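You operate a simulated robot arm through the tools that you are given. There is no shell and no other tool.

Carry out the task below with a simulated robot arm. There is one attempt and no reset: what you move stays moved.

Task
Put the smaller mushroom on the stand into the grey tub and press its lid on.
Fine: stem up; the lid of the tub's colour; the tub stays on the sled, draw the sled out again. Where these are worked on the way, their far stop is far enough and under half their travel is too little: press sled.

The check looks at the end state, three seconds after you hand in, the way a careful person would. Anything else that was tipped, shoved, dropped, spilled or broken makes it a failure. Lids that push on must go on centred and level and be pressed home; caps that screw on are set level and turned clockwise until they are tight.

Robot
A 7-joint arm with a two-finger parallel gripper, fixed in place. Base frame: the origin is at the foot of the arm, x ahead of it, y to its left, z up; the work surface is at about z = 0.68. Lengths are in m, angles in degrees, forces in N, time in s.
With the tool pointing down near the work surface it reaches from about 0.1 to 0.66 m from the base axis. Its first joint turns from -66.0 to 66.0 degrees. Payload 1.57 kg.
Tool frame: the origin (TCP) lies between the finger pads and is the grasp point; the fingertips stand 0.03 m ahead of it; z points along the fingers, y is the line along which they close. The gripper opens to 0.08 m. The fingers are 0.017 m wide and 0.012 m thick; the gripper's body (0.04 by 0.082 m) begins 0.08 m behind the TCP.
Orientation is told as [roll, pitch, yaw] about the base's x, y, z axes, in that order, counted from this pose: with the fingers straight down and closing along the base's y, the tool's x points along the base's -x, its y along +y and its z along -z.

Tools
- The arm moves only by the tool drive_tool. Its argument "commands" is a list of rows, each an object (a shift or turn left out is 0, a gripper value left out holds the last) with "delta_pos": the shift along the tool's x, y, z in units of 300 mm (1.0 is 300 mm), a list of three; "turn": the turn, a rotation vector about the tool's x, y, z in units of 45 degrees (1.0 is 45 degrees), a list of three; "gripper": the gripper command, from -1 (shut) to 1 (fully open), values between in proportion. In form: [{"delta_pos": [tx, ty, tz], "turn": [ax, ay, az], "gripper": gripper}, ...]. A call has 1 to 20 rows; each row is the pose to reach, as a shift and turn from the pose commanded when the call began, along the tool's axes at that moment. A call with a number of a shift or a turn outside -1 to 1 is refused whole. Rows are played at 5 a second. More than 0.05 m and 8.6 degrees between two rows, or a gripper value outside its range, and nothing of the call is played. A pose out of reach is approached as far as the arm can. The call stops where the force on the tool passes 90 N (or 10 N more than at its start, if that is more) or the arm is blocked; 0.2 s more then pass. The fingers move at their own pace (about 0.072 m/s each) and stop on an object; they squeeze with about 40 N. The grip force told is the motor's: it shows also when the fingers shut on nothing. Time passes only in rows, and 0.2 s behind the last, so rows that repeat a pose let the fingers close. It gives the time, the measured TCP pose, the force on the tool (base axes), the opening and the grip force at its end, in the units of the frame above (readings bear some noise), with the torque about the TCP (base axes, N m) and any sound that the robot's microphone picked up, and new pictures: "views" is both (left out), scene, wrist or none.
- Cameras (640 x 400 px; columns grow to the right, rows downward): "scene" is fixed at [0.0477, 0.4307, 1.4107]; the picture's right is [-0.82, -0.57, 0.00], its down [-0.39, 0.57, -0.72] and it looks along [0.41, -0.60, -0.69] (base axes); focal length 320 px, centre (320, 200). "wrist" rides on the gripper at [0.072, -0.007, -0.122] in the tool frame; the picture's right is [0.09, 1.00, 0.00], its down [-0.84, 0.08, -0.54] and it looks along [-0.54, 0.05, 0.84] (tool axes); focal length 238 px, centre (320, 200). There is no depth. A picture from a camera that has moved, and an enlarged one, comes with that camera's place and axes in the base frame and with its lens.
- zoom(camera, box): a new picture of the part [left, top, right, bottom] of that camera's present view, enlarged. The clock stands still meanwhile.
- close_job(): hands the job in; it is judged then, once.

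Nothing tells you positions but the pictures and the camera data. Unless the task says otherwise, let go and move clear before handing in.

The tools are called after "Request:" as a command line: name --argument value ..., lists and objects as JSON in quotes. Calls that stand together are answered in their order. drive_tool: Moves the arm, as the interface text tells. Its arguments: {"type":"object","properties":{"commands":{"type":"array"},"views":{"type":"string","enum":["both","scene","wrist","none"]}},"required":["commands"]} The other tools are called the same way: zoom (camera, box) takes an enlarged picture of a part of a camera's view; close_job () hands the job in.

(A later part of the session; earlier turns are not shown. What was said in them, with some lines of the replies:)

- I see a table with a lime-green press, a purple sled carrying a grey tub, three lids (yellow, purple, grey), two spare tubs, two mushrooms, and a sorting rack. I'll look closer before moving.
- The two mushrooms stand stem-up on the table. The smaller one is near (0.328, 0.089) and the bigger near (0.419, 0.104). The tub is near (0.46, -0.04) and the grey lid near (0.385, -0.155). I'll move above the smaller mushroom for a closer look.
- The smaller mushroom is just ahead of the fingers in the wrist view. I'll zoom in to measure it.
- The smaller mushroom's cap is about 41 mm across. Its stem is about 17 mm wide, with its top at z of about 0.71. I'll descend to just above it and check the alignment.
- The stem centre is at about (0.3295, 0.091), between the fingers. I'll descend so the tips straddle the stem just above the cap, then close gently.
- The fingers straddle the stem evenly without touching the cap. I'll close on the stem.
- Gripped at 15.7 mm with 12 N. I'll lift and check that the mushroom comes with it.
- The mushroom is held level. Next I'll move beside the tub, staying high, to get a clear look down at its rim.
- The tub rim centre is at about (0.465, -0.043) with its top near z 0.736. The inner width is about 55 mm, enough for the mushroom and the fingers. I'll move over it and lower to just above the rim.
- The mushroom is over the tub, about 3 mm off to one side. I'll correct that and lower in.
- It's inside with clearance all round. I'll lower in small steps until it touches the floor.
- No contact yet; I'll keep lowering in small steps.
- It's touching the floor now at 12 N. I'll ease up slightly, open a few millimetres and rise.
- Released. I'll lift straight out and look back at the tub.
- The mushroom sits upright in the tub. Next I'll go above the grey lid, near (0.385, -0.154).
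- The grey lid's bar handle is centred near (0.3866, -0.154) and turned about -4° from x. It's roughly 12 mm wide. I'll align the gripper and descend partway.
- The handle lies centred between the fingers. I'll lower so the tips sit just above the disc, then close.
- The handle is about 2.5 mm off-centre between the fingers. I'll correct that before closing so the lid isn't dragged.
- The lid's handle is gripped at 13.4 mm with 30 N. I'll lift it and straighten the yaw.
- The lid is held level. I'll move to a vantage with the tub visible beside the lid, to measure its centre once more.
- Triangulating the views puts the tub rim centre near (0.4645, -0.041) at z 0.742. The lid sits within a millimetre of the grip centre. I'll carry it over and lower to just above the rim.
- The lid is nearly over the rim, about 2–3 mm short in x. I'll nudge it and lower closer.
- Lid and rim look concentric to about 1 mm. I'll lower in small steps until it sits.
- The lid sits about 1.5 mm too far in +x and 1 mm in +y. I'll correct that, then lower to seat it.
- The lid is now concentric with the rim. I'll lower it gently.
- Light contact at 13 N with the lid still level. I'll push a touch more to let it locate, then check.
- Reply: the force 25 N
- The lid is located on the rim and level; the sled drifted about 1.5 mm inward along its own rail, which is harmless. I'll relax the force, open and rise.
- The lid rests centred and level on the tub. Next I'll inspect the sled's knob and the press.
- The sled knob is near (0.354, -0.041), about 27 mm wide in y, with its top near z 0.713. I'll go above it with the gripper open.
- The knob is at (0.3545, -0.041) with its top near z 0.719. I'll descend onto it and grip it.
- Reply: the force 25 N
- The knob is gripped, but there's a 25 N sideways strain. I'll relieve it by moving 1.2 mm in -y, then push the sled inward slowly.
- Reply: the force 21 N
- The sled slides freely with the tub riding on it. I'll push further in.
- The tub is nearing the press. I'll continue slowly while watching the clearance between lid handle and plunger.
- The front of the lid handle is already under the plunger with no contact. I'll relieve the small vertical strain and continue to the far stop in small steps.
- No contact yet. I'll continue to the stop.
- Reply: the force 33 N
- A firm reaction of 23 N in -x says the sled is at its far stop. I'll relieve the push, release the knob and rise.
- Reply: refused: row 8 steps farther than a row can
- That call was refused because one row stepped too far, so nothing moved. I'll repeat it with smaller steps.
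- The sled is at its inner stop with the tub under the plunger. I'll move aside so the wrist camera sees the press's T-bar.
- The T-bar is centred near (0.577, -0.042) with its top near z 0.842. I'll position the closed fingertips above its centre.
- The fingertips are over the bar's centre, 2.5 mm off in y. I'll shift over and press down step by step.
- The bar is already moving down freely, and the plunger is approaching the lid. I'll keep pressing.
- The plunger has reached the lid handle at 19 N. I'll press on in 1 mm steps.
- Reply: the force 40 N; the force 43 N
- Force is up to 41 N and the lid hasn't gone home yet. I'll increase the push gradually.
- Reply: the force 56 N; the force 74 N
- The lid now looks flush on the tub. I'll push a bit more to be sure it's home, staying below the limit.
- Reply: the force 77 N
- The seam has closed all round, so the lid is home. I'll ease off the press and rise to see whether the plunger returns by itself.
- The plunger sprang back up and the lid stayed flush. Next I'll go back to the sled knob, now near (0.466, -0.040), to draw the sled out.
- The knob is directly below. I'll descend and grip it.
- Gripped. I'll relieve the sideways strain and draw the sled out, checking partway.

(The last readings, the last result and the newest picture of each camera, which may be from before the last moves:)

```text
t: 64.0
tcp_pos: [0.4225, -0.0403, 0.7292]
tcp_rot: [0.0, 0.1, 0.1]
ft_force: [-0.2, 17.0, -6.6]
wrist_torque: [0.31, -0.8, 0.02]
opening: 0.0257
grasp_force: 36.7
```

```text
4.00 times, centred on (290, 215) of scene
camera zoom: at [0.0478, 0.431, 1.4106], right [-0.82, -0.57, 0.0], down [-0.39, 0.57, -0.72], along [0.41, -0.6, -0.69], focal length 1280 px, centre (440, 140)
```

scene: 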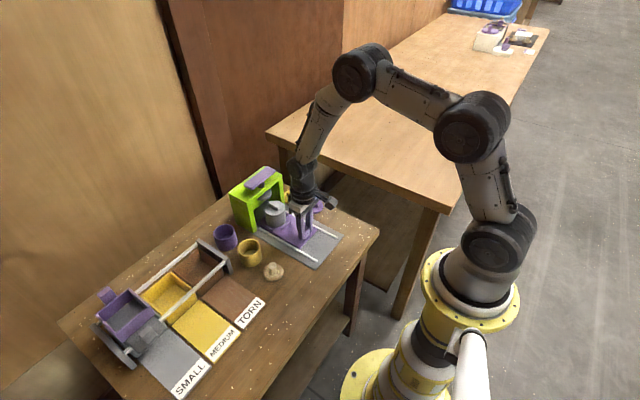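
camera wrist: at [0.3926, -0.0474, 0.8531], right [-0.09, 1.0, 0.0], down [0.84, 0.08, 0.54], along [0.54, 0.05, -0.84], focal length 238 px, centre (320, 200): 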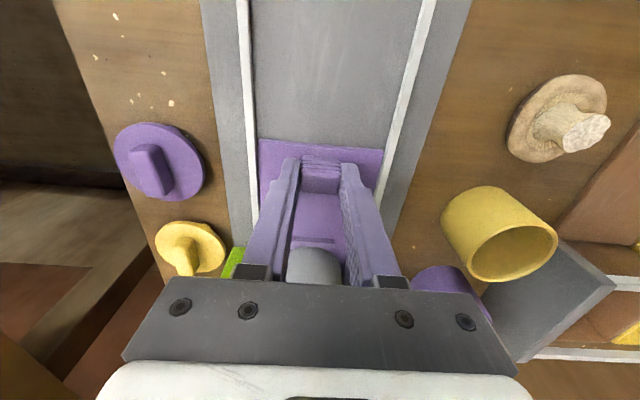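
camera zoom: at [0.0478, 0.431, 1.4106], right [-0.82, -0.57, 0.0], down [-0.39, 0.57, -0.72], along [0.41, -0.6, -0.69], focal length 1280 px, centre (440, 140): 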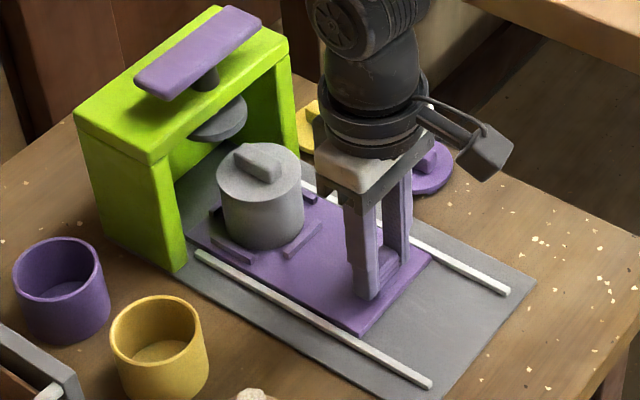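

The tub with its lid rides along. I'll continue outward.

Request:
drive_tool --commands '[{"delta_pos": [0.03, 0.003, 0]}, {"delta_pos": [0.065, 0.003, 0]}, {"delta_pos": [0.1, 0.003, 0]}, {"delta_pos": [0.135, 0.003, 0]}, {"delta_pos": [0.17, 0.003, 0]}, {"delta_pos": [0.19, 0.003, 0]}, {"delta_pos": [0.2, 0.003, 0]}, {"delta_pos": [0.2, 0.003, 0]}]' --views "scene"

Request:
zoom --camera "scene" --box '[226, 165, 354, 265]'

```text
t: 65.8
tcp_pos: [0.3643, -0.0401, 0.7316]
tcp_rot: [0.1, 0.0, -0.1]
ft_force: [0.3, -40.6, -16.6]
wrist_torque: [-0.79, 0.23, 0.09]
opening: 0.0256
grasp_force: 37.0
```

scene: 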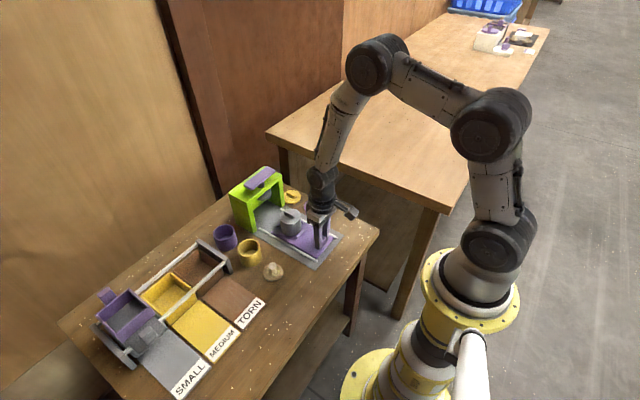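

```text
4.00 times, centred on (290, 215) of scene
camera zoom: at [0.0479, 0.4299, 1.4109], right [-0.82, -0.57, 0.0], down [-0.39, 0.57, -0.72], along [0.41, -0.6, -0.69], focal length 1280 px, centre (440, 140)
```

zoom: 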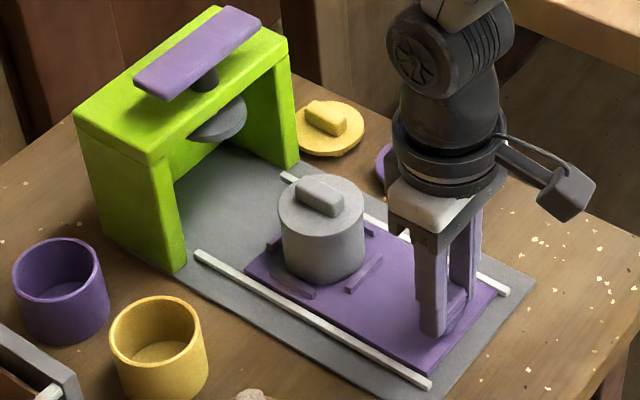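

There's a sideways strain again, so I'll relieve it and then pull the last centimetre to the outer stop.

Request:
drive_tool --commands '[{"delta_pos": [0, -0.007, 0.002]}, {"delta_pos": [0.01, -0.007, 0.002]}, {"delta_pos": [0.02, -0.007, 0.002]}, {"delta_pos": [0.03, -0.007, 0.002]}, {"delta_pos": [0.03, -0.007, 0.002]}]' --views "none"

Request:
zoom --camera "scene" --box '[226, 165, 354, 265]'

```text
t: 67.0
tcp_pos: [0.3546, -0.039, 0.7302]
tcp_rot: [0.1, 0.1, 0.1]
ft_force: [0.8, 6.6, -17.6]
wrist_torque: [0.08, -0.96, 0.0]
opening: 0.0255
grasp_force: 36.8
```

```text
4.00 times, centred on (290, 215) of scene
camera zoom: at [0.0479, 0.4308, 1.4106], right [-0.82, -0.57, 0.0], down [-0.39, 0.57, -0.72], along [0.41, -0.6, -0.69], focal length 1280 px, centre (440, 140)
```

zoom: 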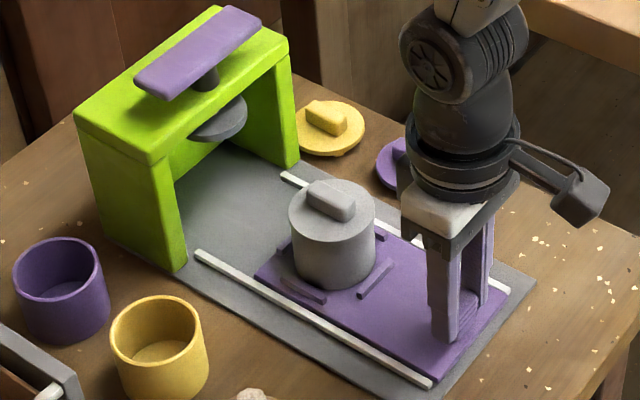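

Request:
drive_tool --commands '[{"delta_pos": [0.005, 0, 0.002]}, {"delta_pos": [0.01, 0, 0.002]}, {"delta_pos": [0.015, 0, 0.002]}, {"delta_pos": [0.015, 0, 0.002]}]' --views "none"

```text
t: 68.0
tcp_pos: [0.3528, -0.0402, 0.7311]
tcp_rot: [-0.1, -0.5, 0.1]
ft_force: [12.4, 23.5, -2.5]
wrist_torque: [0.51, 0.28, -0.01]
opening: 0.0256
grasp_force: 36.8
```

There's a reaction at x 0.353, so the sled is back at its outer stop. I'll relieve the strain, release and rise clear.

Request:
drive_tool --commands '[{"delta_pos": [-0.005, 0.004, 0]}, {"delta_pos": [-0.005, 0.004, 0], "gripper": -0.3}, {"delta_pos": [-0.005, 0.004, 0], "gripper": 0.0}, {"delta_pos": [-0.005, 0.004, 0], "gripper": 0.3}, {"delta_pos": [-0.005, 0.004, 0], "gripper": 0.3}, {"delta_pos": [-0.005, 0.004, -0.05]}, {"delta_pos": [-0.005, 0.004, -0.15]}, {"delta_pos": [0, 0.004, -0.3]}, {"delta_pos": [0, 0.004, -0.45]}, {"delta_pos": [0, 0.1, -0.55]}, {"delta_pos": [0, 0.2, -0.6]}, {"delta_pos": [0, 0.2, -0.6]}]'

Request:
zoom --camera "scene" --box '[226, 165, 354, 265]'

Request:
zoom --camera "scene" --box '[280, 205, 320, 235]'

Request:
zoom --camera "wrist" --box '[150, 80, 350, 230]'

```text
t: 70.6
tcp_pos: [0.3512, 0.0184, 0.911]
tcp_rot: [0.0, 0.0, 0.0]
ft_force: [0.3, -0.6, -0.6]
wrist_torque: [0.0, 0.02, 0.0]
opening: 0.0519
grasp_force: 0.0
camera wrist: at [0.2809, 0.0105, 1.0331], right [-0.09, 1.0, 0.0], down [0.84, 0.08, 0.54], along [0.54, 0.05, -0.84], focal length 238 px, centre (320, 200)
```

scene: 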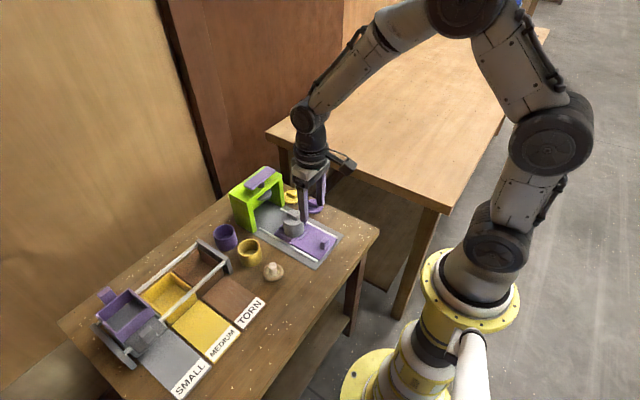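
wrist: 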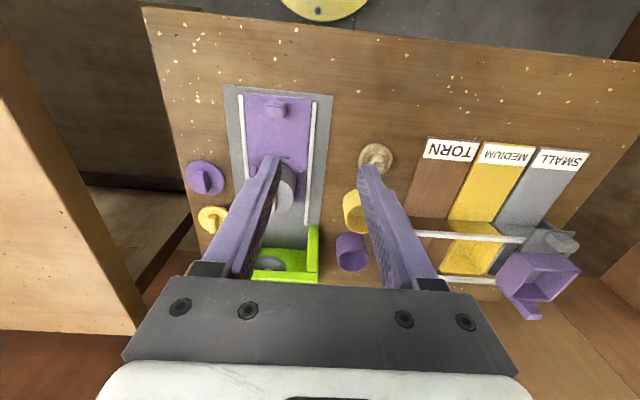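

```text
4.00 times, centred on (290, 215) of scene
camera zoom: at [0.0477, 0.4307, 1.4107], right [-0.82, -0.57, 0.0], down [-0.39, 0.57, -0.72], along [0.41, -0.6, -0.69], focal length 1280 px, centre (440, 140)
```

zoom: 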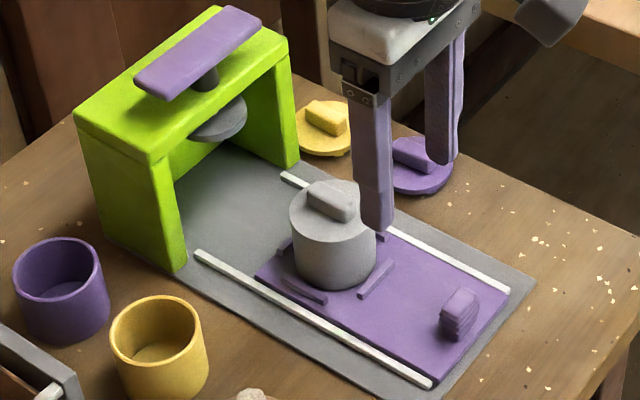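

```text
13.33 times, centred on (300, 220) of scene
camera zoom: at [0.0477, 0.4307, 1.4107], right [-0.82, -0.57, 0.0], down [-0.39, 0.57, -0.72], along [0.41, -0.6, -0.69], focal length 4266 px, centre (587, -67)
```

zoom: 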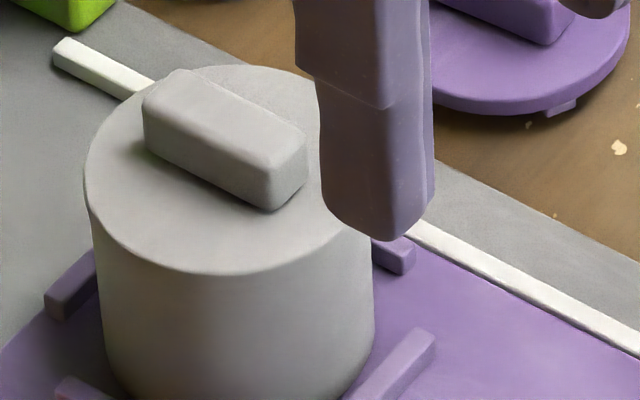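

```text
2.67 times, centred on (250, 155) of wrist
camera zoom: at [0.2809, 0.0105, 1.0331], right [-0.09, 1.0, 0.0], down [0.84, 0.08, 0.54], along [0.54, 0.05, -0.84], focal length 636 px, centre (507, 320)
```

zoom: 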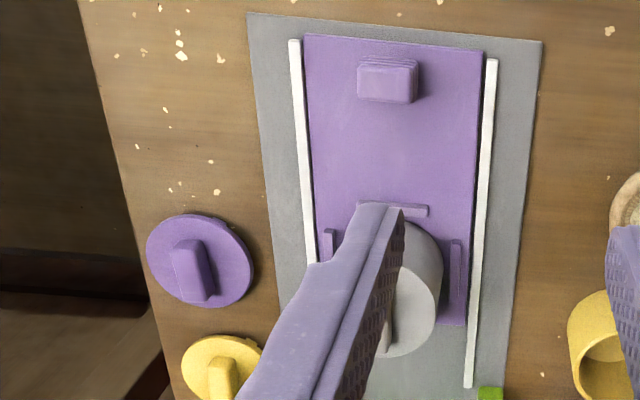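

The lid is flush and level and the sled is fully out. I'll move the arm well clear and check the whole table one last time.

Request:
drive_tool --commands '[{"delta_pos": [0, 0.1, -0.1]}, {"delta_pos": [0, 0.2, -0.2]}, {"delta_pos": [0, 0.3, -0.3]}, {"delta_pos": [0, 0.35, -0.4]}, {"delta_pos": [0, 0.35, -0.4]}]'

Request:
zoom --camera "scene" --box '[216, 160, 376, 290]'

Request:
zoom --camera "scene" --box '[276, 205, 316, 235]'

Request:
zoom --camera "wrist" --box '[150, 50, 310, 220]'

```text
t: 71.8
tcp_pos: [0.3493, 0.1268, 1.0298]
tcp_rot: [0.1, 0.0, -0.1]
ft_force: [-0.1, -0.2, 0.1]
wrist_torque: [0.03, -0.02, 0.01]
opening: 0.052
grasp_force: 0.0
camera wrist: at [0.2784, 0.1192, 1.1509], right [-0.09, 1.0, 0.0], down [0.84, 0.08, 0.54], along [0.54, 0.05, -0.84], focal length 238 px, centre (320, 200)
```

scene: 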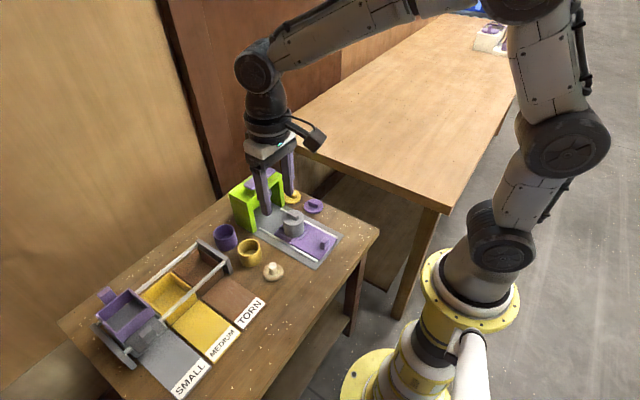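
wrist: 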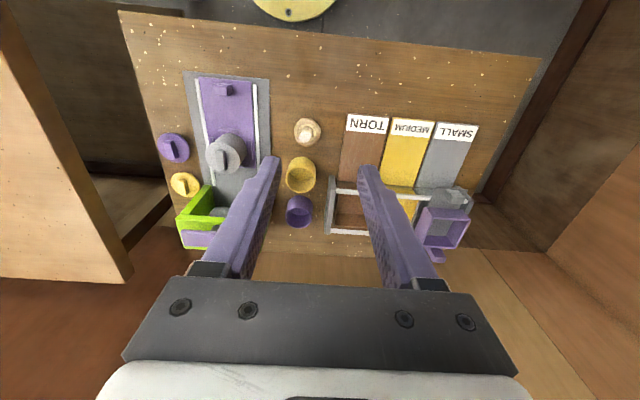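

```text
3.08 times, centred on (296, 225) of scene
camera zoom: at [0.0477, 0.4307, 1.4107], right [-0.82, -0.57, 0.0], down [-0.39, 0.57, -0.72], along [0.41, -0.6, -0.69], focal length 984 px, centre (394, 123)
```

zoom: 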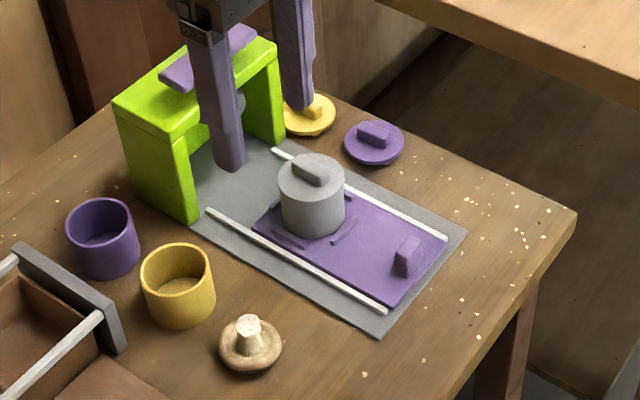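

```text
13.33 times, centred on (296, 220) of scene
camera zoom: at [0.0477, 0.4307, 1.4107], right [-0.82, -0.57, 0.0], down [-0.39, 0.57, -0.72], along [0.41, -0.6, -0.69], focal length 4266 px, centre (640, -67)
```

zoom: 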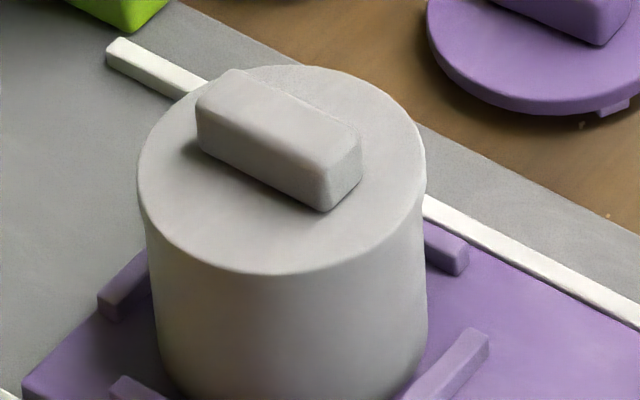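

```text
2.35 times, centred on (230, 135) of wrist
camera zoom: at [0.2784, 0.1192, 1.1509], right [-0.09, 1.0, 0.0], down [0.84, 0.08, 0.54], along [0.54, 0.05, -0.84], focal length 561 px, centre (532, 353)
```

zoom: 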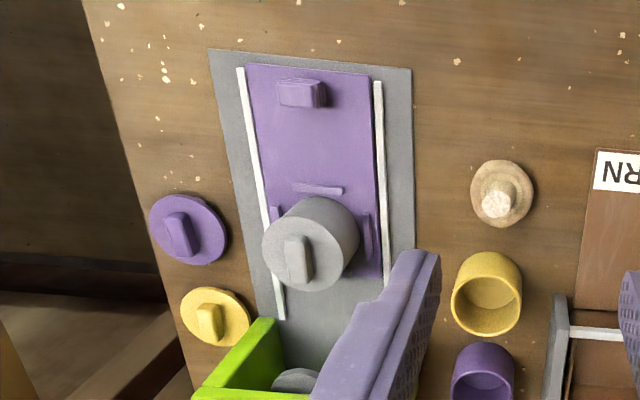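

Everything checks out: the smaller mushroom is stem-up inside the grey tub and the grey lid is centred and flush. The tub is on the sled, which is drawn fully out, and the arm is clear with everything else undisturbed. I'm handing in.

Request:
close_job

```text
The job is handed in.
```

The job is handed in. The smaller mushroom is in the grey tub, stem up, with the grey lid pressed on.

- **Lid:** it was centred on the tub and pushed home with the press, up to about 74 N. In the final pictures it sits level with no gap around the rim.
- **Sled:** I pushed it in to its far stop for pressing. I then drew it out until it met its outer stop, with the tub still on it.
- **Other items:** the larger mushroom, the yellow and purple lids, and the other tubs look undisturbed. The arm is clear, with nothing in the gripper.

The only place I saw mushrooms was the tabletop, so I took "the stand" to mean the table. The microphone gave no click when the lid seated, so "home" rests on the closed seam and on the bar not moving further as the force rose.
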